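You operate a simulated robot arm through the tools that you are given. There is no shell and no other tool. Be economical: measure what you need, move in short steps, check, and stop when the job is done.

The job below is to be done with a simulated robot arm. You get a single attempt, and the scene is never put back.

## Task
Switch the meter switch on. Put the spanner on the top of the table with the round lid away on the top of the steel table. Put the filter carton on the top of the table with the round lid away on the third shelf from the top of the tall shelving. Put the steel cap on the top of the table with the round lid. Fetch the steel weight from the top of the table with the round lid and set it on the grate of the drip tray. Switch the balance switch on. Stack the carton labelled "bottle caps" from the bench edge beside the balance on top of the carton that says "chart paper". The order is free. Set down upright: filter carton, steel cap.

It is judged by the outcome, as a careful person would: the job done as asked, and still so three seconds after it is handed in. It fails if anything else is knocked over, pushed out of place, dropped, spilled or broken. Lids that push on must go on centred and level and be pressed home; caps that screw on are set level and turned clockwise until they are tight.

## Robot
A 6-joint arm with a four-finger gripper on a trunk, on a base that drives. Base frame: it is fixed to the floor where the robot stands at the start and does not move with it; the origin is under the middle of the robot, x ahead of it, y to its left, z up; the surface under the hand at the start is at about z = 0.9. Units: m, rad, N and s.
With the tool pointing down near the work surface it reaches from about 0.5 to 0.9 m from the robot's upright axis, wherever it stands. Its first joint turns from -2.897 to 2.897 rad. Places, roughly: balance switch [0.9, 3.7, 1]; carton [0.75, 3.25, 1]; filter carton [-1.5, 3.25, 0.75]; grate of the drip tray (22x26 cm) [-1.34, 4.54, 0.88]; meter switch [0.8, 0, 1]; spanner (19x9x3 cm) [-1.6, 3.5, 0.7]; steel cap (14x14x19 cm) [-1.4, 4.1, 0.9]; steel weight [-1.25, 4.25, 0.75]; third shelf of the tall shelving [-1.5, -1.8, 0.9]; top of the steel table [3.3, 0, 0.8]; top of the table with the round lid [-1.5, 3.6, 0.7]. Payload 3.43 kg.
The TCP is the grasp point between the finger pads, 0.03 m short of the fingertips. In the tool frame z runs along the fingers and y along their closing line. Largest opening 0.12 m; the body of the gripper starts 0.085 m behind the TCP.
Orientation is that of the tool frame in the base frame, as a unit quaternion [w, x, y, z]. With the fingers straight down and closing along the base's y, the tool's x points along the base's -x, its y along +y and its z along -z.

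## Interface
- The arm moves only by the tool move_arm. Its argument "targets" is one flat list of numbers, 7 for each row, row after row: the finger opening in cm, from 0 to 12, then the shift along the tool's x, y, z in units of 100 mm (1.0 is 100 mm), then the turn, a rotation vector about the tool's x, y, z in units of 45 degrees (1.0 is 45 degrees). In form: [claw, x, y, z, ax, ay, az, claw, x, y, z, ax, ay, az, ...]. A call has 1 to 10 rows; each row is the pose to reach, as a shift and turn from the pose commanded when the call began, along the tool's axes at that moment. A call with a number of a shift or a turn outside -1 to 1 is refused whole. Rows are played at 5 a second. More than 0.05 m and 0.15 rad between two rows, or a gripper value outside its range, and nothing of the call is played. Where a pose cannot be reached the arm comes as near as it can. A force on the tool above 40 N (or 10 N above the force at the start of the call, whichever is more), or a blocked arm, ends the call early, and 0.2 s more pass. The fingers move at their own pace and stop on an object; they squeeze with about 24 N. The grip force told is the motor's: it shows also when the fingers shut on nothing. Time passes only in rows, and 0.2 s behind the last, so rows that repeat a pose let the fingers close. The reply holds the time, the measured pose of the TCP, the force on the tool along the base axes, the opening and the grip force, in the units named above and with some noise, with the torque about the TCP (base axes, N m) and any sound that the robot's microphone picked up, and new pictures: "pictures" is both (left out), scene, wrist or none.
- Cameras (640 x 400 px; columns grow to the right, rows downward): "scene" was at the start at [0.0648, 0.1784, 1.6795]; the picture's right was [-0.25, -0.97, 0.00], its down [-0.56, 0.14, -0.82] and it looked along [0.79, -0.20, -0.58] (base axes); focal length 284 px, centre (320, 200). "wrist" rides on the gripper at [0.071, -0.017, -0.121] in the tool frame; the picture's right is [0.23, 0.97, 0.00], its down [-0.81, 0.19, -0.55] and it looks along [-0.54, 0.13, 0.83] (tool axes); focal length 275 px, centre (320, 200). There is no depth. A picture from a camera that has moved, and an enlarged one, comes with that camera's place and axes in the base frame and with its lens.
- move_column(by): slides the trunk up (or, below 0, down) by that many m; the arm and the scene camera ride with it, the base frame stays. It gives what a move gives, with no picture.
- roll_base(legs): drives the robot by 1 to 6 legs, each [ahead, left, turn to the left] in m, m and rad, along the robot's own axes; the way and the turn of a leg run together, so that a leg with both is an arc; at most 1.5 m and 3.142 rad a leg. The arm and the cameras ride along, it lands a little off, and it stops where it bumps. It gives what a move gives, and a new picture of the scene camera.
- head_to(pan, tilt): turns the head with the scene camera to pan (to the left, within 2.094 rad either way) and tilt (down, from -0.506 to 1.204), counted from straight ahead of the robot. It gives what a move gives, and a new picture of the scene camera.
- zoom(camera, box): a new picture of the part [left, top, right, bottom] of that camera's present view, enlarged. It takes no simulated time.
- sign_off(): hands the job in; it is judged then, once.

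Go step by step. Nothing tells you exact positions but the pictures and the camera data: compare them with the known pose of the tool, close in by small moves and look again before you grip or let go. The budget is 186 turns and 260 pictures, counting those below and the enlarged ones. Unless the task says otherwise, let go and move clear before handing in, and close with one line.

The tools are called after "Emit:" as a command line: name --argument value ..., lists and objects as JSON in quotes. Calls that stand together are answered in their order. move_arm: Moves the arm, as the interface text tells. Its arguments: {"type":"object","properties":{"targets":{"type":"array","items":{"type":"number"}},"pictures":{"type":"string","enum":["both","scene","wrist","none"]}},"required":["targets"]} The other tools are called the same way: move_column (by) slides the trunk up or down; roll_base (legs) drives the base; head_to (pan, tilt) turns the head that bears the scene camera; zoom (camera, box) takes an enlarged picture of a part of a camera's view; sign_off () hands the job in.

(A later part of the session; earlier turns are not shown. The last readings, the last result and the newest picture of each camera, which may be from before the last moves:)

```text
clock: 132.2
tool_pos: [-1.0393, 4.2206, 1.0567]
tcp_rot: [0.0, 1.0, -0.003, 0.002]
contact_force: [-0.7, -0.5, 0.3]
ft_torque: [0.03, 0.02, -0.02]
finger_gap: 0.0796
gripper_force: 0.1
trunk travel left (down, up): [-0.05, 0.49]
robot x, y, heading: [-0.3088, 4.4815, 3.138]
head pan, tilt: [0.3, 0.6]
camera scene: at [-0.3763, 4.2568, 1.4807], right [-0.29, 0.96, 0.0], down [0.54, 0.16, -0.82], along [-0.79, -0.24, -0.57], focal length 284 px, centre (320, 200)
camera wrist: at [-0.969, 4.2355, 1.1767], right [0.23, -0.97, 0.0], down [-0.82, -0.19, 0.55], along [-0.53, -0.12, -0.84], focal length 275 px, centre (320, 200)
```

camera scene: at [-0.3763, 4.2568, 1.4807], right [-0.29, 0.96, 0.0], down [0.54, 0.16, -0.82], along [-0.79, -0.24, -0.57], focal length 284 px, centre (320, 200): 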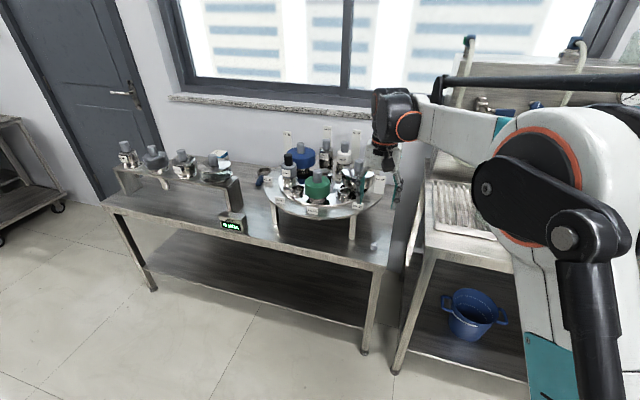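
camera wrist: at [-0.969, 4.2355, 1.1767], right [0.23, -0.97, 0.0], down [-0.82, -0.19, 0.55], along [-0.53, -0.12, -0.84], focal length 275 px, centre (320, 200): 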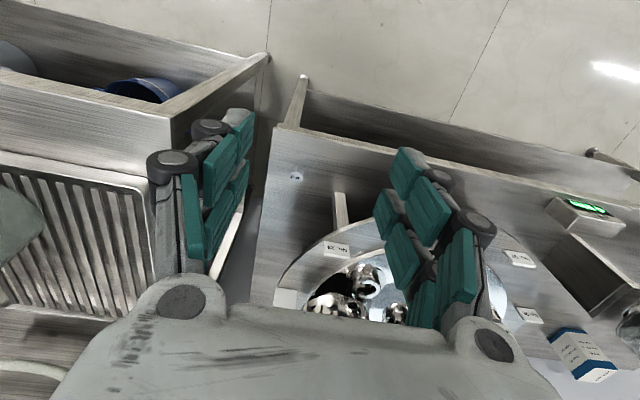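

Good clear view. Zooming on the weight, drip tray and lid.

Emit:
zoom --camera "wrist" --box '[270, 150, 330, 200]'

Emit:
zoom --camera "scene" --box '[240, 120, 400, 260]'

Emit:
zoom --camera "wrist" --box '[0, 120, 200, 340]'

```text
8.00 times, centred on (300, 175) of wrist
camera zoom: at [-0.969, 4.2355, 1.1767], right [0.23, -0.97, 0.0], down [-0.82, -0.19, 0.55], along [-0.53, -0.12, -0.84], focal length 2202 px, centre (480, 400)
```

zoom: 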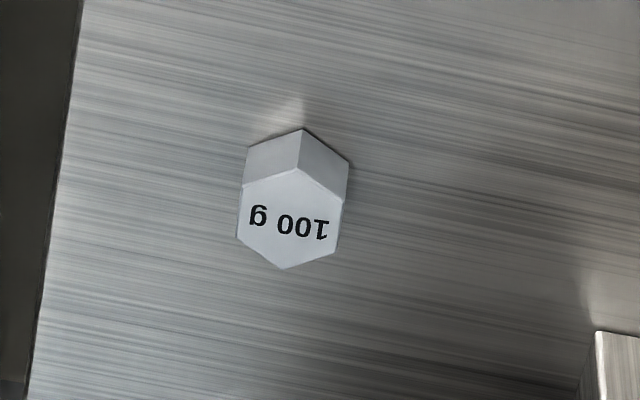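

```text
2.86 times, centred on (320, 190) of scene
camera zoom: at [-0.3763, 4.2568, 1.4807], right [-0.29, 0.96, 0.0], down [0.54, 0.16, -0.82], along [-0.79, -0.24, -0.57], focal length 811 px, centre (320, 229)
```

zoom: 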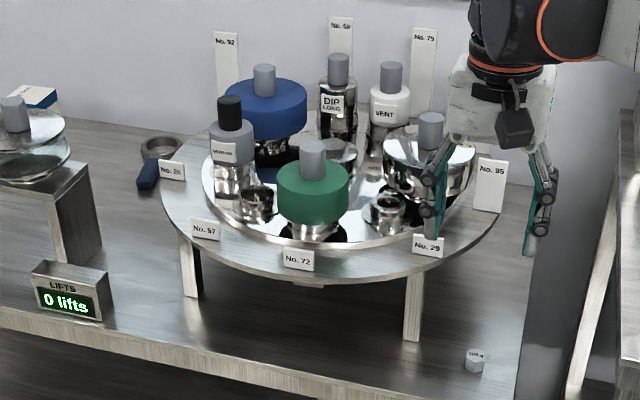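

```text
1.82 times, centred on (100, 230) of wrist
camera zoom: at [-0.969, 4.2355, 1.1767], right [0.23, -0.97, 0.0], down [-0.82, -0.19, 0.55], along [-0.53, -0.12, -0.84], focal length 500 px, centre (720, 146)
```

zoom: 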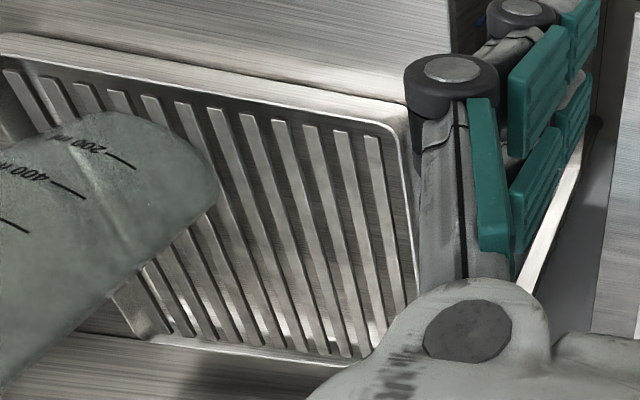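

Weight is a 100 g hex at (-1.207, 4.226), flats facing ±y. I need to get a little closer.

Emit:
roll_base --legs '[[0.16, 0, 0]]'

Emit:
zoom --camera "wrist" --box '[240, 60, 400, 160]'

```text
clock: 133.6
tool_pos: [-1.2, 4.2208, 1.0564]
tcp_rot: [-0.001, 1.0, -0.003, 0.004]
contact_force: [0.3, -0.2, 1.0]
ft_torque: [0.05, 0.03, -0.01]
finger_gap: 0.0801
gripper_force: 0.0
trunk travel left (down, up): [-0.05, 0.49]
robot x, y, heading: [-0.4731, 4.4816, 3.137]
head pan, tilt: [0.3, 0.6]
camera scene: at [-0.5372, 4.258, 1.4808], right [-0.29, 0.96, 0.0], down [0.54, 0.16, -0.82], along [-0.79, -0.24, -0.57], focal length 284 px, centre (320, 200)
```

scene: 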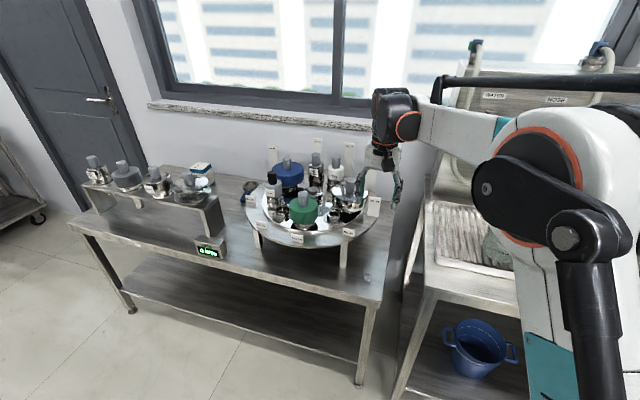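

```text
4.00 times, centred on (320, 110) of wrist
camera zoom: at [-1.1296, 4.2364, 1.1769], right [0.22, -0.97, 0.0], down [-0.82, -0.19, 0.55], along [-0.53, -0.12, -0.84], focal length 1101 px, centre (320, 560)
```

zoom: 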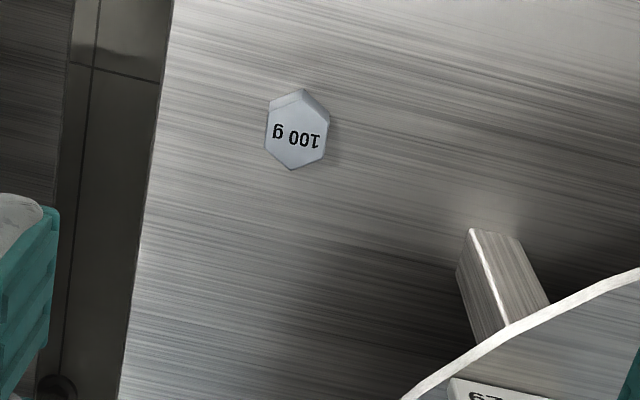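

Refined: weight ≈ (-1.2245, 4.225). Descending in stages.

Emit:
move_arm --targets '[7, -0.1, -0.03, 0.33, 0, 0, 0, 6, -0.2, -0.04, 0.66, 0, 0, 0, 6, -0.245, -0.04, 1, 0, 0, 0]' --pictures "none"

Emit:
move_arm --targets '[6, 0, 0, 0.4, 0, 0, 0, 6, 0, 0, 0.8, 0, 0, 0, 6, 0, 0, 1, 0, 0, 0]' --pictures "both"

```text
clock: 134.4
tool_pos: [-1.222, 4.224, 0.958]
tcp_rot: [-0.001, 1.0, -0.002, 0.004]
contact_force: [0.1, 0.0, 0.0]
ft_torque: [0.02, 0.04, 0.01]
finger_gap: 0.0598
gripper_force: 0.0
trunk travel left (down, up): [-0.05, 0.49]
robot x, y, heading: [-0.4704, 4.4841, 3.14]
head pan, tilt: [0.3, 0.6]
```

```text
clock: 135.2
tool_pos: [-1.2231, 4.2235, 0.8578]
tcp_rot: [-0.001, 1.0, -0.003, 0.004]
contact_force: [0.0, -0.3, -0.9]
ft_torque: [0.04, 0.0, 0.01]
finger_gap: 0.0599
gripper_force: 0.0
trunk travel left (down, up): [-0.05, 0.49]
robot x, y, heading: [-0.4707, 4.4828, 3.136]
head pan, tilt: [0.3, 0.6]
camera scene: at [-0.5373, 4.258, 1.4809], right [-0.29, 0.96, 0.0], down [0.54, 0.16, -0.82], along [-0.79, -0.24, -0.57], focal length 284 px, centre (320, 200)
camera wrist: at [-1.1522, 4.2398, 0.9783], right [0.22, -0.97, 0.0], down [-0.82, -0.19, 0.55], along [-0.53, -0.12, -0.84], focal length 275 px, centre (320, 200)
```

scene: 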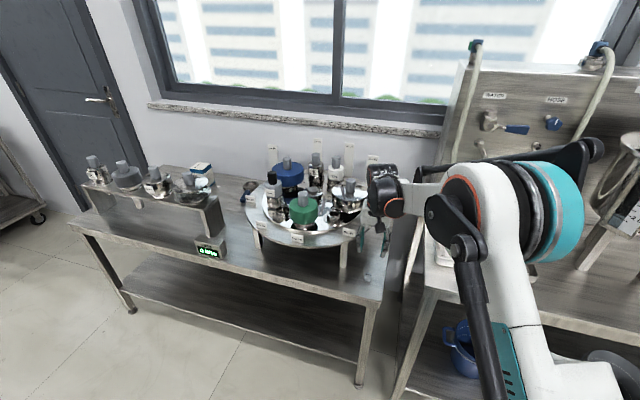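
wrist: 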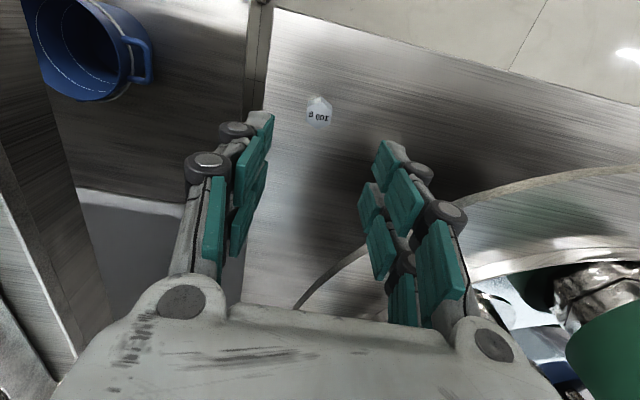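

On target. Continue down.

Emit:
move_arm --targets '[6, 0, 0, 0.45, 0, 0, 0, 6, 0, 0, 0.9, 0, 0, 0, 6, 0, 0, 1, 0, 0, 0]' --pictures "wrist"

```text
clock: 136.0
tool_pos: [-1.2242, 4.2256, 0.7579]
tcp_rot: [0.0, 1.0, -0.002, 0.003]
contact_force: [1.0, -0.1, -0.5]
ft_torque: [0.01, -0.04, -0.01]
finger_gap: 0.0601
gripper_force: 0.0
trunk travel left (down, up): [-0.05, 0.49]
robot x, y, heading: [-0.4678, 4.4828, 3.137]
head pan, tilt: [0.3, 0.6]
camera wrist: at [-1.1527, 4.2411, 0.8778], right [0.22, -0.97, 0.0], down [-0.82, -0.19, 0.55], along [-0.53, -0.12, -0.84], focal length 275 px, centre (320, 200)
```

wrist: 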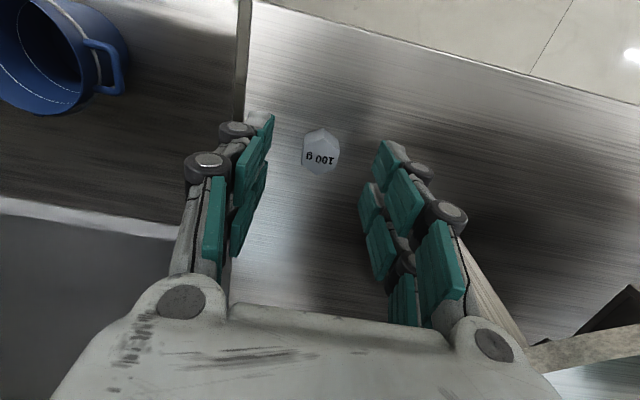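

Emit:
move_arm --targets '[6, 0, 0, 0.12, 0, 0, 0, 6, 0, 0, 0.2, 0, 0, 0, 6, 0, 0, 0.24, 0, 0, 0, 3, 0, 0, 0.24, 0, 0, 0, 1, 0, 0, 0.24, 0, 0, 0, 1, 0, 0, 0.24, 0, 0, 0]' --pictures "wrist"

```text
clock: 137.4
tool_pos: [-1.2215, 4.226, 0.7334]
tcp_rot: [0.0, 1.0, -0.003, 0.003]
contact_force: [-0.1, -0.7, 0.8]
ft_torque: [-0.01, -0.01, -0.02]
finger_gap: 0.0098
gripper_force: 0.1
trunk travel left (down, up): [-0.05, 0.49]
robot x, y, heading: [-0.4685, 4.4875, 3.138]
head pan, tilt: [0.3, 0.6]
camera wrist: at [-1.1518, 4.2418, 0.8532], right [0.22, -0.97, 0.0], down [-0.82, -0.19, 0.55], along [-0.53, -0.12, -0.84], focal length 275 px, centre (320, 200)
```

wrist: 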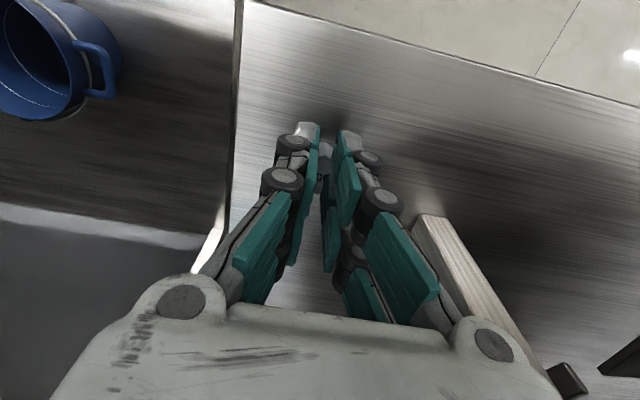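

Emit:
zoom --camera "wrist" --box '[270, 100, 390, 210]'

```text
3.64 times, centred on (330, 155) of wrist
camera zoom: at [-1.1518, 4.2418, 0.8532], right [0.22, -0.97, 0.0], down [-0.82, -0.19, 0.55], along [-0.53, -0.12, -0.84], focal length 1001 px, centre (284, 364)
```

zoom: 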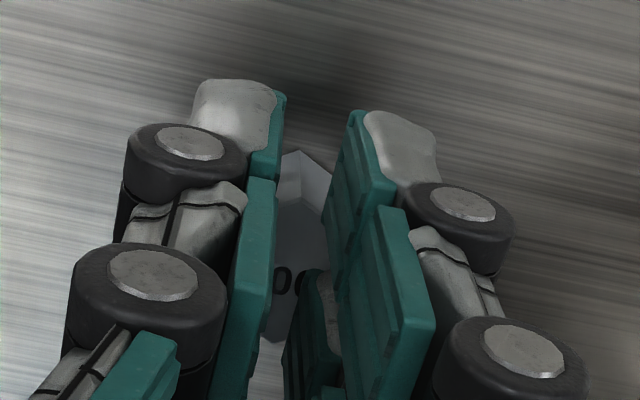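

Fingers seem to have closed above the weight (table is lower than thought). Reopen and go lower with contact checking.

Emit:
move_arm --targets '[4, 0, 0, 0, 0, 0, 0, 6, 0, 0, 0, 0, 0, 0, 6, 0, 0, 0, 0, 0, 0, 6, 0, 0, 0.06, 0, 0, 0, 6, 0, 0, 0.12, 0, 0, 0, 6, 0, 0, 0.17, 0, 0, 0, 6, 0, 0, 0.22, 0, 0, 0]' --pictures "wrist"

```text
clock: 139.0
tool_pos: [-1.2223, 4.2257, 0.7118]
tcp_rot: [0.0, 1.0, -0.003, 0.003]
contact_force: [-0.1, -0.2, -0.3]
ft_torque: [-0.02, -0.01, 0.0]
finger_gap: 0.0602
gripper_force: 0.0
trunk travel left (down, up): [-0.05, 0.49]
robot x, y, heading: [-0.4726, 4.4851, 3.141]
head pan, tilt: [0.3, 0.6]
camera wrist: at [-1.1516, 4.2413, 0.8309], right [0.22, -0.97, 0.0], down [-0.82, -0.19, 0.55], along [-0.53, -0.12, -0.84], focal length 275 px, centre (320, 200)
```

wrist: 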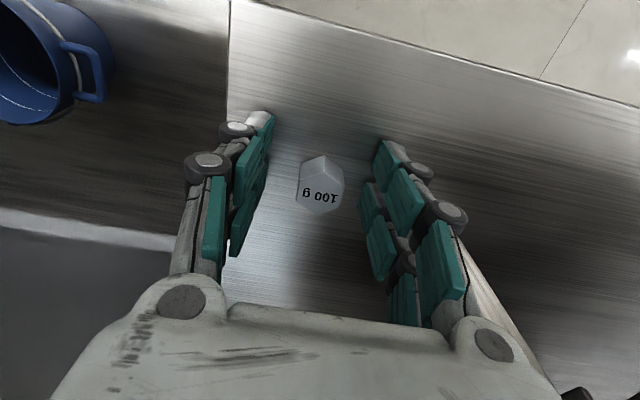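

Emit:
move_arm --targets '[3, 0, 0, 0, 0, 0, 0, 1, 0, 0, 0, 0, 0, 0, 1, 0, 0, 0, 0, 0, 0]' --pictures "wrist"

```text
clock: 139.8
tool_pos: [-1.2212, 4.2264, 0.7121]
tcp_rot: [-0.001, 1.0, -0.003, 0.004]
contact_force: [0.1, 0.0, 0.4]
ft_torque: [-0.04, -0.03, -0.01]
finger_gap: 0.0248
gripper_force: 24.1
trunk travel left (down, up): [-0.05, 0.49]
robot x, y, heading: [-0.4687, 4.4838, 3.138]
head pan, tilt: [0.3, 0.6]
camera wrist: at [-1.1516, 4.2413, 0.8309], right [0.22, -0.97, 0.0], down [-0.82, -0.19, 0.55], along [-0.53, -0.12, -0.84], focal length 275 px, centre (320, 200)
```

wrist: 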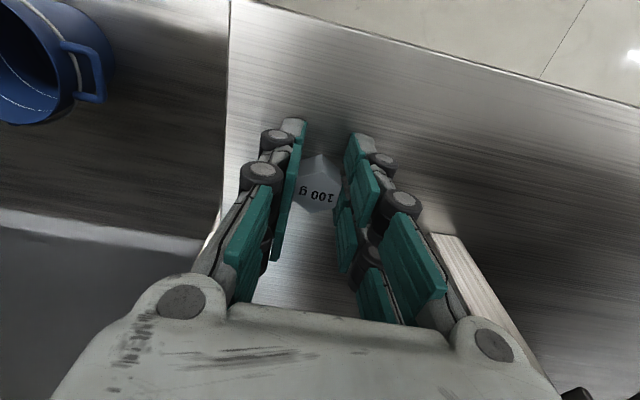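

Gripped (24.8 mm). Lifting straight up to ~1.01.

Emit:
move_arm --targets '[1, 0, 0, -0.3, 0, 0, 0, 1, 0, 0, -0.65, 0, 0, 0, 1, 0, 0, -1, 0, 0, 0]' --pictures "none"

Emit:
move_arm --targets '[1, 0.3, 0, -0.3, 0, 0, 0, 1, 0.5, -0.2, -0.6, 0, 0, 0, 1, 0.7, -0.4, -1, 0, 0, 0]' --pictures "none"

Emit:
move_arm --targets '[1, 0, -0.3, -0.3, 0, 0, 0, 1, 0, -0.6, -0.6, 0, 0, 0, 1, 0, -1, -1, 0, 0, 0]' --pictures "both"

```text
clock: 140.6
tool_pos: [-1.2218, 4.2263, 0.81]
tcp_rot: [-0.001, 1.0, -0.003, 0.003]
contact_force: [-0.8, 0.0, 0.0]
ft_torque: [-0.01, -0.04, 0.02]
finger_gap: 0.01
gripper_force: 0.1
trunk travel left (down, up): [-0.05, 0.49]
robot x, y, heading: [-0.4676, 4.4855, 3.139]
head pan, tilt: [0.3, 0.6]
```

```text
clock: 141.4
tool_pos: [-1.1526, 4.2666, 0.9129]
tcp_rot: [-0.001, 1.0, -0.003, 0.004]
contact_force: [-1.0, 0.6, -0.5]
ft_torque: [-0.02, -0.03, 0.03]
finger_gap: 0.0099
gripper_force: 0.1
trunk travel left (down, up): [-0.05, 0.49]
robot x, y, heading: [-0.472, 4.4859, 3.133]
head pan, tilt: [0.3, 0.6]
```

```text
refused: row 3 steps farther than a row can; nothing moved
```

The weight slipped out (gap 0.01). Check where it is.

Emit:
zoom --camera "wrist" --box '[160, 60, 480, 260]'

Emit:
zoom --camera "scene" --box '[330, 180, 410, 320]'

```text
2.00 times, centred on (320, 160) of wrist
camera zoom: at [-1.083, 4.2828, 1.0327], right [0.23, -0.97, 0.0], down [-0.82, -0.19, 0.55], along [-0.53, -0.12, -0.84], focal length 551 px, centre (320, 280)
```

zoom: 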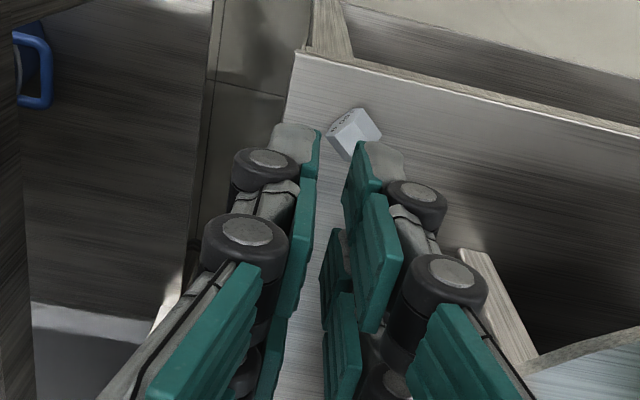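

```text
2.86 times, centred on (370, 250) of scene
camera zoom: at [-0.5372, 4.258, 1.4809], right [-0.29, 0.96, 0.0], down [0.54, 0.16, -0.83], along [-0.79, -0.24, -0.56], focal length 811 px, centre (177, 57)
```

zoom: 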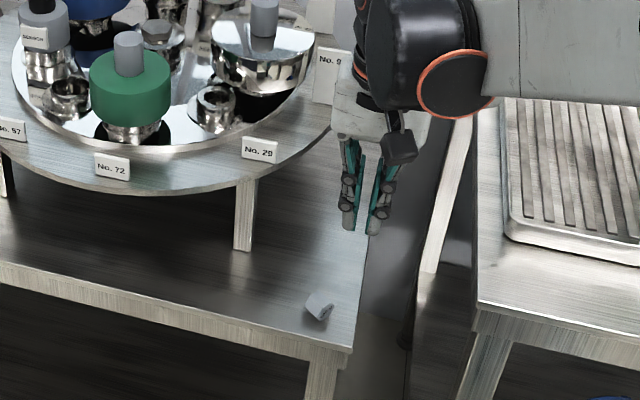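

The weight is lying on its side at ≈(-1.186, 4.24), still on the table. Move over it with open fingers and look.

Emit:
move_arm --targets '[4, -0.15, 0.12, 0, 0, 0, 0, 7, -0.33, 0.26, 0, 0, 0, 0, 7, -0.33, 0.26, 0.4, 0, 0, 0, 7, -0.33, 0.26, 0.8, 0, 0, 0]' --pictures "none"

Emit:
zoom --camera "wrist" --box '[260, 70, 380, 170]'

```text
clock: 142.4
tool_pos: [-1.1859, 4.2382, 0.8304]
tcp_rot: [-0.001, 1.0, -0.003, 0.003]
contact_force: [0.0, 0.6, -0.3]
ft_torque: [-0.03, 0.03, 0.01]
finger_gap: 0.0699
gripper_force: 0.1
trunk travel left (down, up): [-0.05, 0.49]
robot x, y, heading: [-0.4683, 4.4842, 3.135]
head pan, tilt: [0.3, 0.6]
```

```text
4.00 times, centred on (320, 120) of wrist
camera zoom: at [-1.1167, 4.2552, 0.9501], right [0.22, -0.97, 0.0], down [-0.82, -0.19, 0.55], along [-0.53, -0.12, -0.84], focal length 1101 px, centre (320, 520)
```

zoom: 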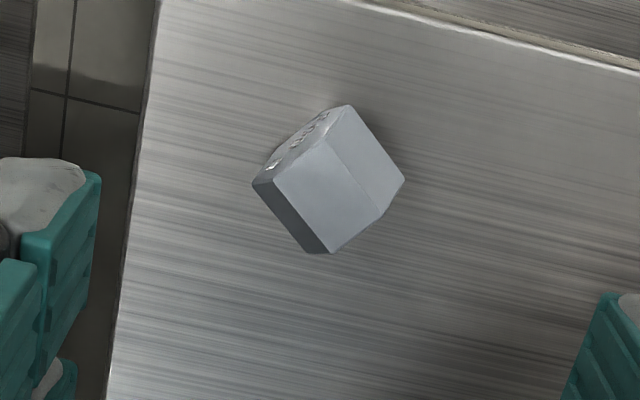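

The weight lies with its end faces along about (0.66, 0.75). Rotating the gripper 41° to grip the end faces, and lowering.

Emit:
move_arm --targets '[7, 0, 0, 0, 0, 0, 0.18, 7, 0, 0, 0.1, 0, 0, 0.36, 7, 0, 0, 0.3, 0, 0, 0.54, 7, 0, 0, 0.5, 0, 0, 0.72, 7, 0, 0, 0.75, 0, 0, 0.9, 7, 0, 0, 1, 0, 0, 0.93]' --pictures "wrist"

```text
clock: 143.8
tool_pos: [-1.1838, 4.2386, 0.7311]
tcp_rot: [-0.002, 0.933, -0.361, 0.002]
contact_force: [0.2, -1.1, -0.1]
ft_torque: [0.03, -0.04, 0.03]
finger_gap: 0.0699
gripper_force: 0.1
trunk travel left (down, up): [-0.05, 0.49]
robot x, y, heading: [-0.4742, 4.4873, 3.136]
head pan, tilt: [0.3, 0.6]
camera wrist: at [-1.122, 4.2029, 0.8517], right [-0.48, -0.88, -0.01], down [-0.73, 0.4, 0.55], along [-0.48, 0.27, -0.84], focal length 275 px, centre (320, 200)
```

wrist: 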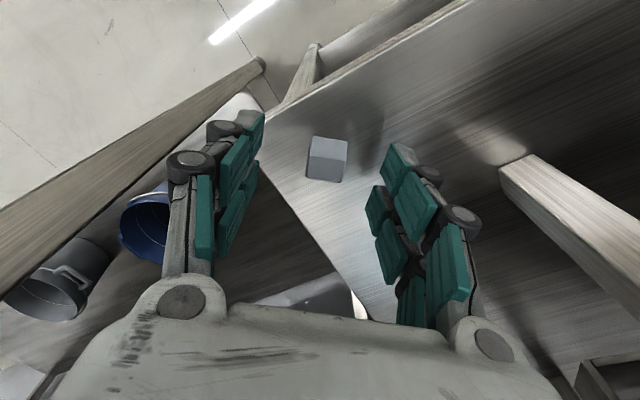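

Well aligned. Lower in small steps to find the table.

Emit:
move_arm --targets '[7, 0, 0, 0.12, 0, 0, 0, 7, 0, 0, 0.2, 0, 0, 0, 7, 0, 0, 0.25, 0, 0, 0]' --pictures "none"

Emit:
move_arm --targets '[7, 0, 0, 0.03, 0, 0, 0]' --pictures "none"

```text
clock: 144.6
tool_pos: [-1.1848, 4.2387, 0.7071]
tcp_rot: [-0.001, 0.933, -0.36, 0.002]
contact_force: [-0.1, 1.7, 3.7]
ft_torque: [-0.06, 0.2, -0.05]
finger_gap: 0.0703
gripper_force: 0.2
trunk travel left (down, up): [-0.05, 0.49]
robot x, y, heading: [-0.4722, 4.4855, 3.136]
head pan, tilt: [0.3, 0.6]
```

```text
clock: 145.0
tool_pos: [-1.1839, 4.2389, 0.7056]
tcp_rot: [-0.001, 0.933, -0.36, 0.002]
contact_force: [-4.1, -1.5, 24.6]
ft_torque: [-0.42, 0.62, -0.08]
finger_gap: 0.0736
gripper_force: 3.4
trunk travel left (down, up): [-0.05, 0.49]
robot x, y, heading: [-0.4733, 4.4845, 3.137]
head pan, tilt: [0.3, 0.6]
```

Table contact at TCP ≈0.7065. Back up 1–2 mm and close.

Emit:
move_arm --targets '[7, 0, 0, -0.025, 0, 0, 0, 4, 0, 0, -0.025, 0, 0, 0, 0, 0, 0, -0.025, 0, 0, 0, 0, 0, 0, -0.025, 0, 0, 0, 0, 0, 0, -0.025, 0, 0, 0]' --pictures "wrist"

Emit:
zoom --camera "wrist" --box '[270, 100, 390, 210]'

```text
clock: 145.7
tool_pos: [-1.1849, 4.2364, 0.7089]
tcp_rot: [0.0, 0.934, -0.358, 0.002]
contact_force: [-7.7, -8.4, 24.6]
ft_torque: [-0.13, 0.32, 0.08]
finger_gap: 0.0223
gripper_force: 45.0
trunk travel left (down, up): [-0.05, 0.49]
robot x, y, heading: [-0.4689, 4.4834, 3.138]
head pan, tilt: [0.3, 0.6]
stopped in row 3: the force on the tool passed its limit at 57 N (the readings are from after the stop); the commanded pose is now the measured one
camera wrist: at [-1.1213, 4.2003, 0.829], right [-0.48, -0.88, 0.0], down [-0.73, 0.4, 0.55], along [-0.48, 0.26, -0.83], focal length 275 px, centre (320, 200)
```

wrist: 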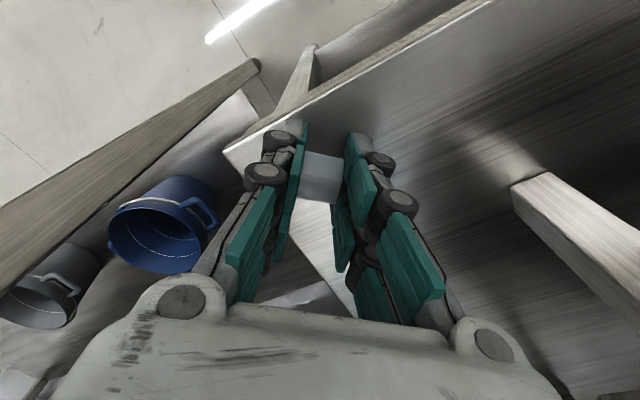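

```text
3.64 times, centred on (330, 155) of wrist
camera zoom: at [-1.1213, 4.2003, 0.829], right [-0.48, -0.88, 0.0], down [-0.73, 0.4, 0.55], along [-0.48, 0.26, -0.83], focal length 1001 px, centre (284, 364)
```

zoom: 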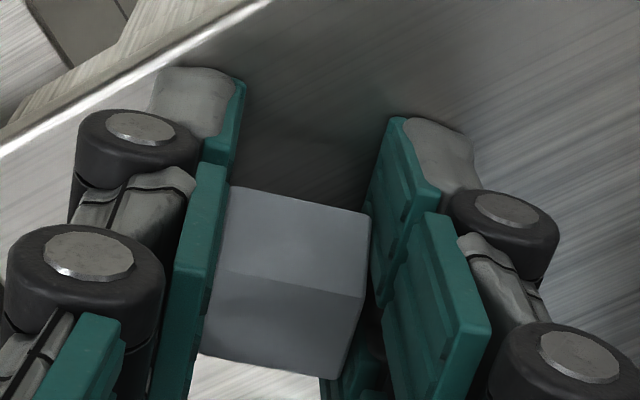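

Fingers seem to extend downward as they close. Lift a little and check the hold.

Emit:
move_arm --targets '[0, 0, 0, -0.03, 0, 0, 0, 0, 0, 0, -0.06, 0, 0, 0, 0, 0, 0, -0.1, 0, 0, 0, 0, 0, 0, -0.15, 0, 0, 0]' --pictures "wrist"

Emit:
zoom --camera "wrist" --box '[270, 100, 390, 210]'

```text
clock: 146.7
tool_pos: [-1.1846, 4.2377, 0.7234]
tcp_rot: [0.001, 0.934, -0.358, 0.002]
contact_force: [0.0, 0.2, -1.1]
ft_torque: [0.01, 0.01, 0.02]
finger_gap: 0.022
gripper_force: 24.0
trunk travel left (down, up): [-0.05, 0.49]
robot x, y, heading: [-0.4691, 4.4843, 3.134]
head pan, tilt: [0.3, 0.6]
camera wrist: at [-1.1225, 4.2016, 0.8423], right [-0.48, -0.88, 0.0], down [-0.73, 0.4, 0.55], along [-0.48, 0.27, -0.84], focal length 275 px, centre (320, 200)
```

wrist: 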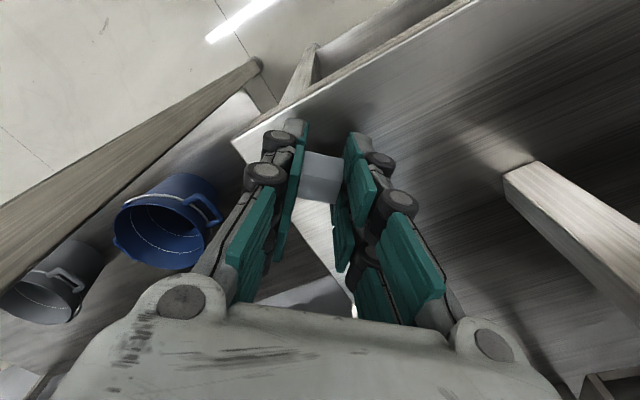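

```text
3.64 times, centred on (330, 155) of wrist
camera zoom: at [-1.1225, 4.2016, 0.8423], right [-0.48, -0.88, 0.0], down [-0.73, 0.4, 0.55], along [-0.48, 0.27, -0.84], focal length 1001 px, centre (284, 364)
```

zoom: 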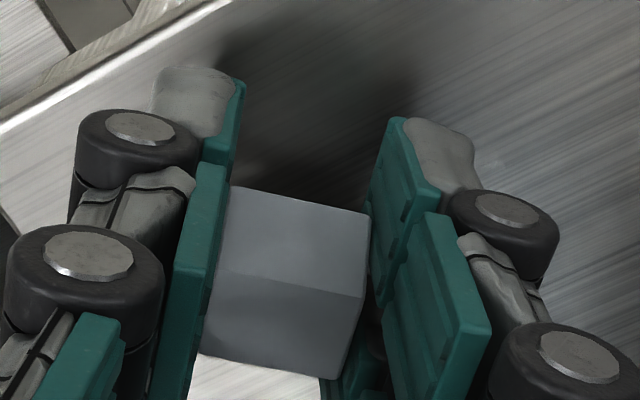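

Held now. Raise with the column and move over toward the drip tray with the base.

Emit:
move_column --by 0.32

Emit:
roll_base --legs '[[0.1, -0.2, 0]]'

Emit:
zoom --camera "wrist" --box '[0, 0, 640, 400]'

```text
clock: 149.9
tool_pos: [-1.1861, 4.237, 1.0423]
tcp_rot: [0.0, 0.934, -0.358, 0.002]
contact_force: [-1.2, 0.4, -1.0]
ft_torque: [-0.01, 0.02, 0.01]
finger_gap: 0.0223
gripper_force: 24.5
trunk travel left (down, up): [-0.37, 0.17]
robot x, y, heading: [-0.47, 4.4833, 3.136]
head pan, tilt: [0.3, 0.6]
```

```text
clock: 151.6
tool_pos: [-1.2854, 4.4408, 1.0436]
tcp_rot: [0.0, 0.934, -0.358, 0.003]
contact_force: [0.6, 0.1, -0.7]
ft_torque: [-0.08, -0.03, 0.01]
finger_gap: 0.0222
gripper_force: 24.6
trunk travel left (down, up): [-0.37, 0.17]
robot x, y, heading: [-0.5718, 4.6882, 3.144]
head pan, tilt: [0.3, 0.6]
camera scene: at [-0.6374, 4.4633, 1.801], right [-0.29, 0.96, 0.0], down [0.54, 0.17, -0.82], along [-0.79, -0.24, -0.57], focal length 284 px, centre (320, 200)
```

scene: 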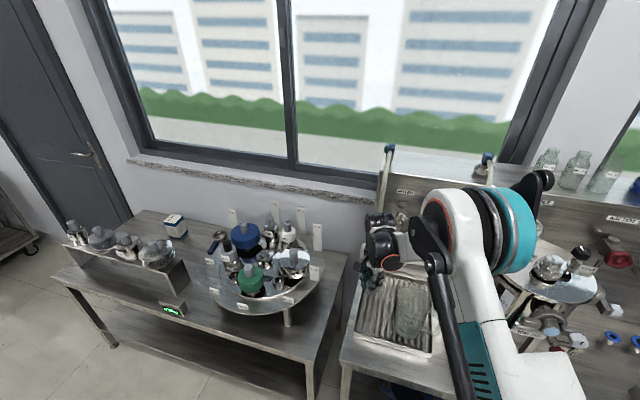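

```text
1.00 times, centred on (320, 200) of wrist (not enlarged: the box is as wide or as high as the picture)
camera zoom: at [-1.2223, 4.405, 1.1624], right [-0.48, -0.88, 0.0], down [-0.73, 0.4, 0.55], along [-0.48, 0.26, -0.84], focal length 275 px, centre (320, 200)
```

zoom: 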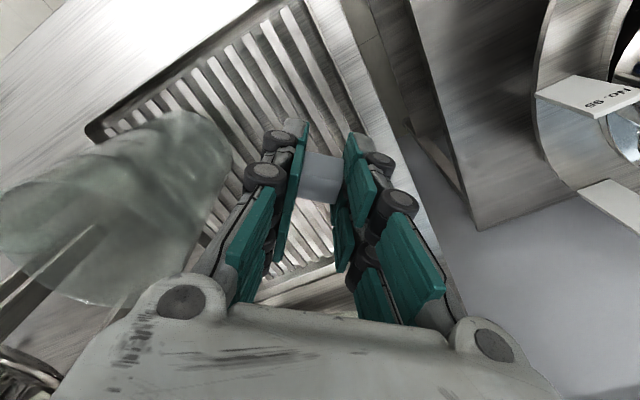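

Grate seen clearly; beaker base edge at about (-1.27, 4.535). I'll put the weight at about (-1.355, 4.456), clear of the beaker.

Emit:
move_arm --targets '[0, -0.3, 0.18, 0, 0, 0, 0, 0, -0.62, 0.36, 0, 0, 0, 0, 0, -0.62, 0.36, 0.3, 0, 0, 0, 0, -0.62, 0.36, 0.6, 0, 0, 0]' --pictures "both"

```text
clock: 152.6
tool_pos: [-1.3558, 4.4522, 0.9818]
tcp_rot: [0.0, 0.934, -0.357, 0.002]
contact_force: [-6.4, -10.0, -1.2]
ft_torque: [1.31, -0.76, 0.52]
finger_gap: 0.0222
gripper_force: 23.9
trunk travel left (down, up): [-0.37, 0.17]
robot x, y, heading: [-0.569, 4.6879, 3.142]
head pan, tilt: [0.3, 0.6]
camera scene: at [-0.6374, 4.4604, 1.8006], right [-0.29, 0.96, 0.0], down [0.54, 0.17, -0.82], along [-0.79, -0.24, -0.57], focal length 284 px, centre (320, 200)
camera wrist: at [-1.2924, 4.4167, 1.102], right [-0.48, -0.88, 0.0], down [-0.73, 0.4, 0.55], along [-0.48, 0.26, -0.84], focal length 275 px, centre (320, 200)
```

scene: 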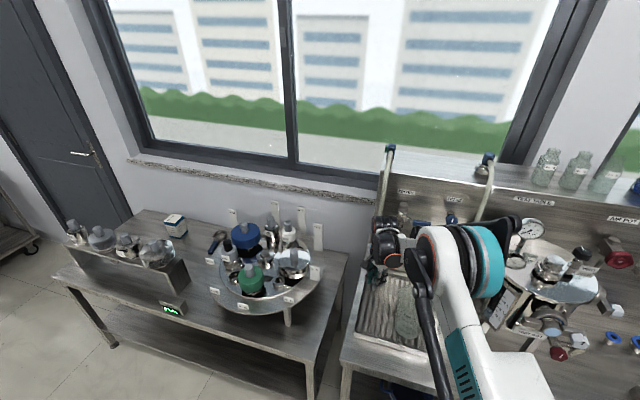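
wrist: 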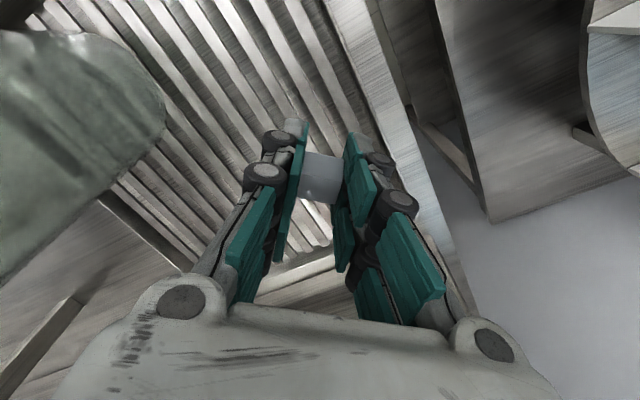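

Something touches the hand (≈11 N sideways at z≈1.11). Look closely before going on.

Emit:
zoom --camera "scene" --box '[340, 180, 480, 370]'

```text
2.11 times, centred on (410, 275) of scene
camera zoom: at [-0.6374, 4.4604, 1.8006], right [-0.29, 0.96, 0.0], down [0.54, 0.17, -0.82], along [-0.79, -0.24, -0.57], focal length 598 px, centre (130, 42)
```

zoom: 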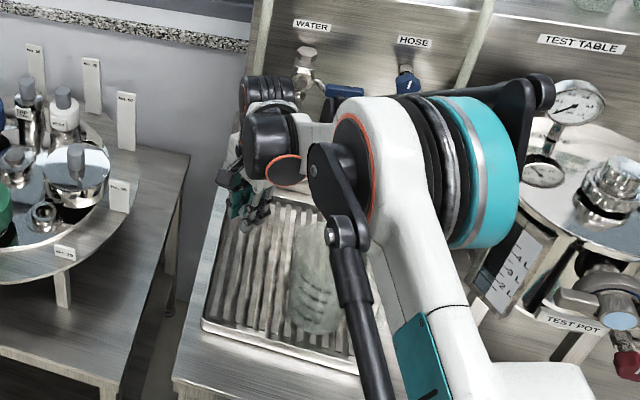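

Emit:
move_arm --targets '[0, 0, 0.1, 0, 0, 0, 0]' --pictures "wrist"

Emit:
head_to --pan -0.35 --tilt 0.75

```text
clock: 153.0
tool_pos: [-1.3625, 4.4487, 0.9828]
tcp_rot: [-0.001, 0.934, -0.359, 0.003]
contact_force: [0.5, 0.4, -1.2]
ft_torque: [0.03, 0.0, 0.02]
finger_gap: 0.0221
gripper_force: 24.1
trunk travel left (down, up): [-0.37, 0.17]
robot x, y, heading: [-0.5721, 4.6863, 3.141]
head pan, tilt: [0.3, 0.6]
camera wrist: at [-1.2988, 4.4118, 1.1018], right [-0.48, -0.88, 0.0], down [-0.73, 0.4, 0.55], along [-0.48, 0.27, -0.84], focal length 275 px, centre (320, 200)
```

wrist: 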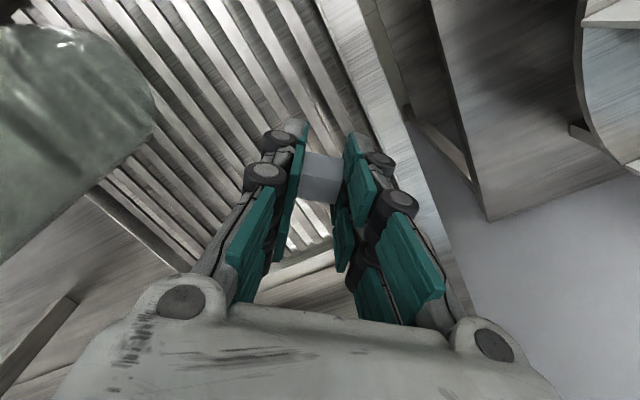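

```text
clock: 154.1
tool_pos: [-1.3611, 4.4456, 0.9836]
tcp_rot: [0.0, 0.934, -0.358, 0.001]
contact_force: [-0.4, 0.6, -1.8]
ft_torque: [-0.01, 0.03, -0.01]
finger_gap: 0.0222
gripper_force: 24.0
trunk travel left (down, up): [-0.37, 0.17]
robot x, y, heading: [-0.5719, 4.6882, 3.134]
head pan, tilt: [-0.351, 0.75]
camera scene: at [-0.6302, 4.5165, 1.788], right [0.34, 0.94, 0.0], down [0.64, -0.23, -0.73], along [-0.69, 0.25, -0.68], focal length 284 px, centre (320, 200)
```

scene: 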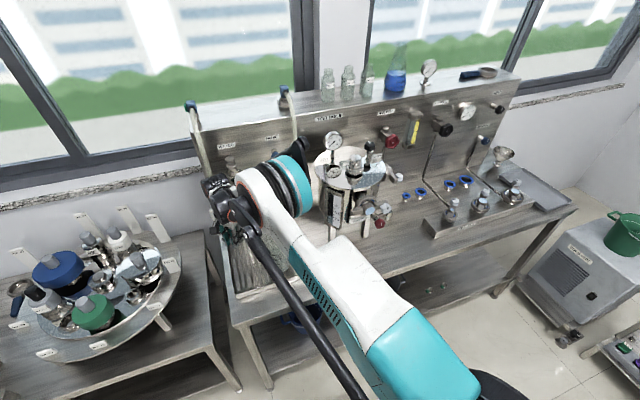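

Contact cleared by moving 7 mm—it was likely the beaker's rim. I'll rotate the gripper so its thin side faces the beaker and shift further away before lowering.

Emit:
move_arm --targets '[0, -0.05, 0.04, 0, 0, 0, 0.17, 0, -0.11, 0.08, 0, 0, 0, 0.34, 0, -0.17, 0.12, 0, 0, 0, 0.51, 0, -0.22, 0.16, 0, 0, 0, 0.68, 0, -0.28, 0.2, 0, 0, 0, 0.85, 0, -0.32, 0.24, 0, 0, 0, 1]' --pictures "wrist"

Emit:
zoom --camera "scene" --box '[170, 130, 330, 300]'

```text
clock: 155.4
tool_pos: [-1.4003, 4.4479, 0.9844]
tcp_rot: [-0.003, 0.726, -0.688, 0.001]
contact_force: [7.3, -18.9, 0.7]
ft_torque: [2.53, 0.9, -0.63]
finger_gap: 0.0221
gripper_force: 23.7
trunk travel left (down, up): [-0.37, 0.17]
robot x, y, heading: [-0.5723, 4.6862, 3.141]
head pan, tilt: [-0.351, 0.75]
camera wrist: at [-1.381, 4.3767, 1.1024], right [-0.96, -0.28, 0.0], down [-0.24, 0.8, 0.55], along [-0.15, 0.53, -0.83], focal length 275 px, centre (320, 200)
```

wrist: 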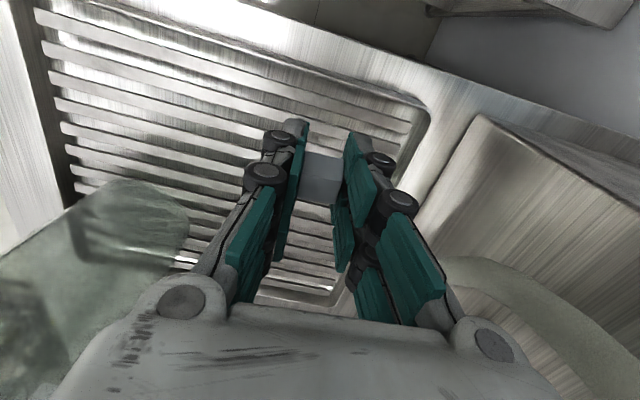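

```text
2.35 times, centred on (250, 215) of scene
camera zoom: at [-0.6286, 4.5137, 1.7877], right [0.34, 0.94, 0.0], down [0.64, -0.23, -0.73], along [-0.69, 0.25, -0.68], focal length 668 px, centre (485, 165)
```

zoom: 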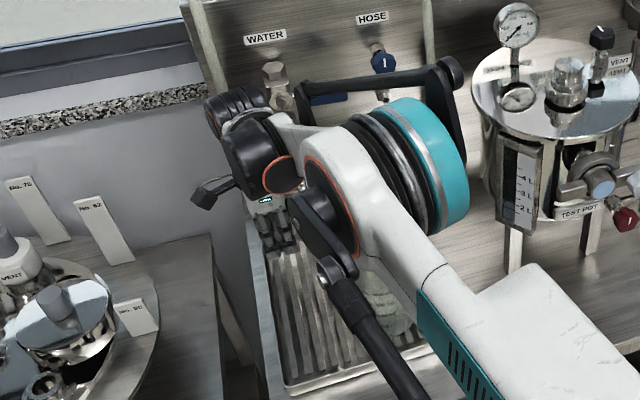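

The contact is the WATER tap's spout (~(-1.377, 4.49, 1.115)), which overhangs the grate. I'll back away from it and use the front corner of the grate at (-1.265, 4.462).

Emit:
move_arm --targets '[0, 0.2, 0, 0, 0, 0, 0, 0, 0.25, -0.33, 0, 0, 0, 0, 0, 0.25, -0.66, 0, 0, 0, 0, 0, 0.2, -1, 0, 0, 0, 0]' --pictures "none"

Emit:
move_arm --targets '[0, -0.15, -0.34, 0, 0, 0, 0, 0, -0.33, -0.34, 0, 0, 0, 0]' --pictures "wrist"

```text
clock: 156.4
tool_pos: [-1.3016, 4.438, 0.9834]
tcp_rot: [0.0, 0.726, -0.688, 0.002]
contact_force: [0.0, -0.2, -0.2]
ft_torque: [-0.01, 0.0, -0.01]
finger_gap: 0.0218
gripper_force: 24.5
trunk travel left (down, up): [-0.37, 0.17]
robot x, y, heading: [-0.5699, 4.685, 3.144]
head pan, tilt: [-0.351, 0.75]
```

```text
clock: 157.1
tool_pos: [-1.2693, 4.4705, 0.9816]
tcp_rot: [-0.001, 0.726, -0.688, 0.002]
contact_force: [-0.6, -0.4, -1.0]
ft_torque: [-0.02, -0.02, -0.02]
finger_gap: 0.0222
gripper_force: 24.2
trunk travel left (down, up): [-0.37, 0.17]
robot x, y, heading: [-0.5696, 4.6884, 3.137]
head pan, tilt: [-0.351, 0.75]
camera wrist: at [-1.2503, 4.4008, 1.1007], right [-0.96, -0.28, 0.0], down [-0.24, 0.8, 0.55], along [-0.15, 0.53, -0.83], focal length 275 px, centre (320, 200)
```

wrist: 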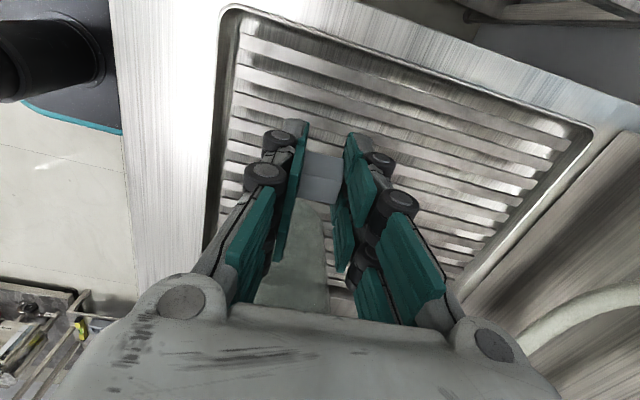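

Clear. Lower gently onto the grate.

Emit:
move_arm --targets '[0, 0.12, 0, 0.2, 0, 0, 0, 0, 0.12, 0, 0.4, 0, 0, 0, 0, 0.12, 0, 0.55, 0, 0, 0]' --pictures "wrist"

```text
clock: 157.8
tool_pos: [-1.2687, 4.4586, 0.9272]
tcp_rot: [-0.002, 0.726, -0.688, 0.002]
contact_force: [0.4, 0.3, -1.1]
ft_torque: [-0.05, 0.04, -0.02]
finger_gap: 0.0221
gripper_force: 24.3
trunk travel left (down, up): [-0.37, 0.17]
robot x, y, heading: [-0.5713, 4.6887, 3.14]
head pan, tilt: [-0.351, 0.75]
camera wrist: at [-1.2492, 4.3878, 1.0458], right [-0.96, -0.28, 0.0], down [-0.24, 0.8, 0.55], along [-0.15, 0.53, -0.83], focal length 275 px, centre (320, 200)
```

wrist: 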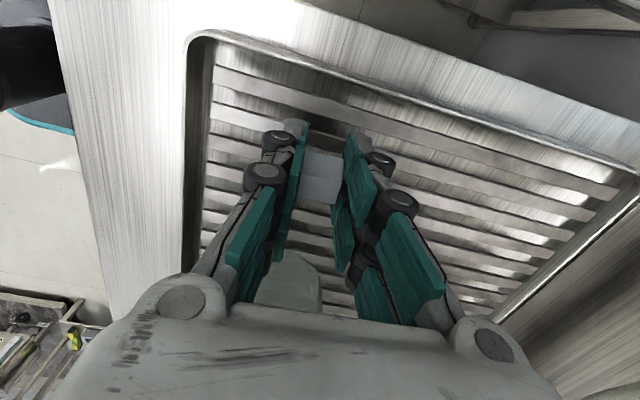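

Emit:
move_arm --targets '[0, 0, 0, 0.05, 0, 0, 0, 0, 0, 0, 0.1, 0, 0, 0, 0, 0, 0, 0.14, 0, 0, 0]' --pictures "none"

Emit:
move_arm --targets '[0, 0, 0, 0.03, 0, 0, 0]' --pictures "none"

Emit:
move_arm --targets '[0, 0, 0, 0.03, 0, 0, 0]' --pictures "wrist"

```text
clock: 158.7
tool_pos: [-1.2677, 4.4584, 0.9168]
tcp_rot: [0.0, 0.727, -0.687, 0.001]
contact_force: [3.5, 1.6, 20.0]
ft_torque: [0.09, -0.08, -0.03]
finger_gap: 0.0225
gripper_force: 23.8
trunk travel left (down, up): [-0.37, 0.17]
robot x, y, heading: [-0.5702, 4.684, 3.137]
head pan, tilt: [-0.351, 0.75]
stopped in row 3: the force on the tool passed its limit at 43 N (the readings are from after the stop); the commanded pose is now the measured one
```

```text
clock: 159.1
tool_pos: [-1.268, 4.4585, 0.9178]
tcp_rot: [0.001, 0.726, -0.688, 0.001]
contact_force: [6.7, 0.8, 24.0]
ft_torque: [0.08, -0.18, 0.0]
finger_gap: 0.0222
gripper_force: 24.0
trunk travel left (down, up): [-0.37, 0.17]
robot x, y, heading: [-0.5745, 4.6886, 3.136]
head pan, tilt: [-0.351, 0.75]
stopped in row 1: the force on the tool passed its limit at 45 N (the readings are from after the stop); the commanded pose is now the measured one
```

```text
clock: 159.4
tool_pos: [-1.2692, 4.4567, 0.9177]
tcp_rot: [0.0, 0.726, -0.688, 0.001]
contact_force: [9.1, 2.1, 24.3]
ft_torque: [0.1, -0.17, -0.02]
finger_gap: 0.0221
gripper_force: 23.9
trunk travel left (down, up): [-0.37, 0.17]
robot x, y, heading: [-0.5712, 4.6881, 3.145]
head pan, tilt: [-0.351, 0.75]
stopped in row 1: the force on the tool passed its limit at 46 N (the readings are from after the stop); the commanded pose is now the measured one
camera wrist: at [-1.2474, 4.3875, 1.0369], right [-0.96, -0.28, 0.0], down [-0.24, 0.8, 0.55], along [-0.16, 0.53, -0.83], focal length 275 px, centre (320, 200)
```

wrist: 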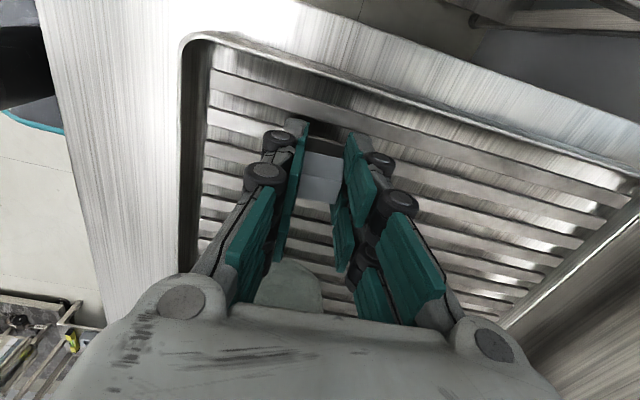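

Seated on the grate. Release with a small opening and lift straight up.

Emit:
move_arm --targets '[0, 0, 0, -0.02, 0, 0, 0, 3, 0, 0, -0.02, 0, 0, 0, 4.5, 0, 0, -0.03, 0, 0, 0, 5, 0, 0, -0.2, 0, 0, 0, 5, 0, 0, -0.6, 0, 0, 0, 5, 0, 0, -1, 0, 0, 0]' --pictures "wrist"

```text
clock: 160.8
tool_pos: [-1.2692, 4.457, 1.0144]
tcp_rot: [0.0, 0.726, -0.688, 0.001]
contact_force: [0.8, -0.1, 0.3]
ft_torque: [-0.02, 0.0, -0.01]
finger_gap: 0.0501
gripper_force: 0.1
trunk travel left (down, up): [-0.37, 0.17]
robot x, y, heading: [-0.5711, 4.6911, 3.137]
head pan, tilt: [-0.351, 0.75]
camera wrist: at [-1.2494, 4.3871, 1.1337], right [-0.96, -0.28, 0.0], down [-0.24, 0.8, 0.55], along [-0.16, 0.53, -0.83], focal length 275 px, centre (320, 200)
```

wrist: 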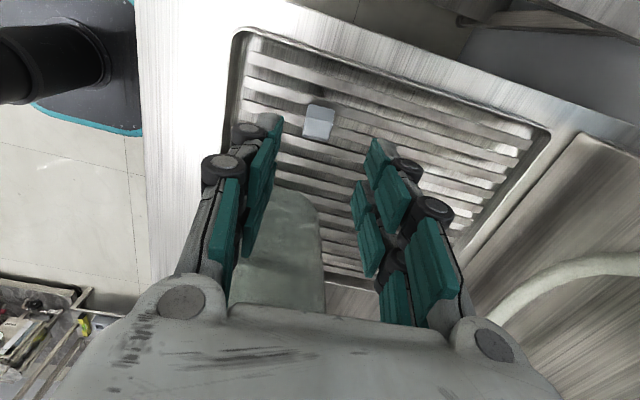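

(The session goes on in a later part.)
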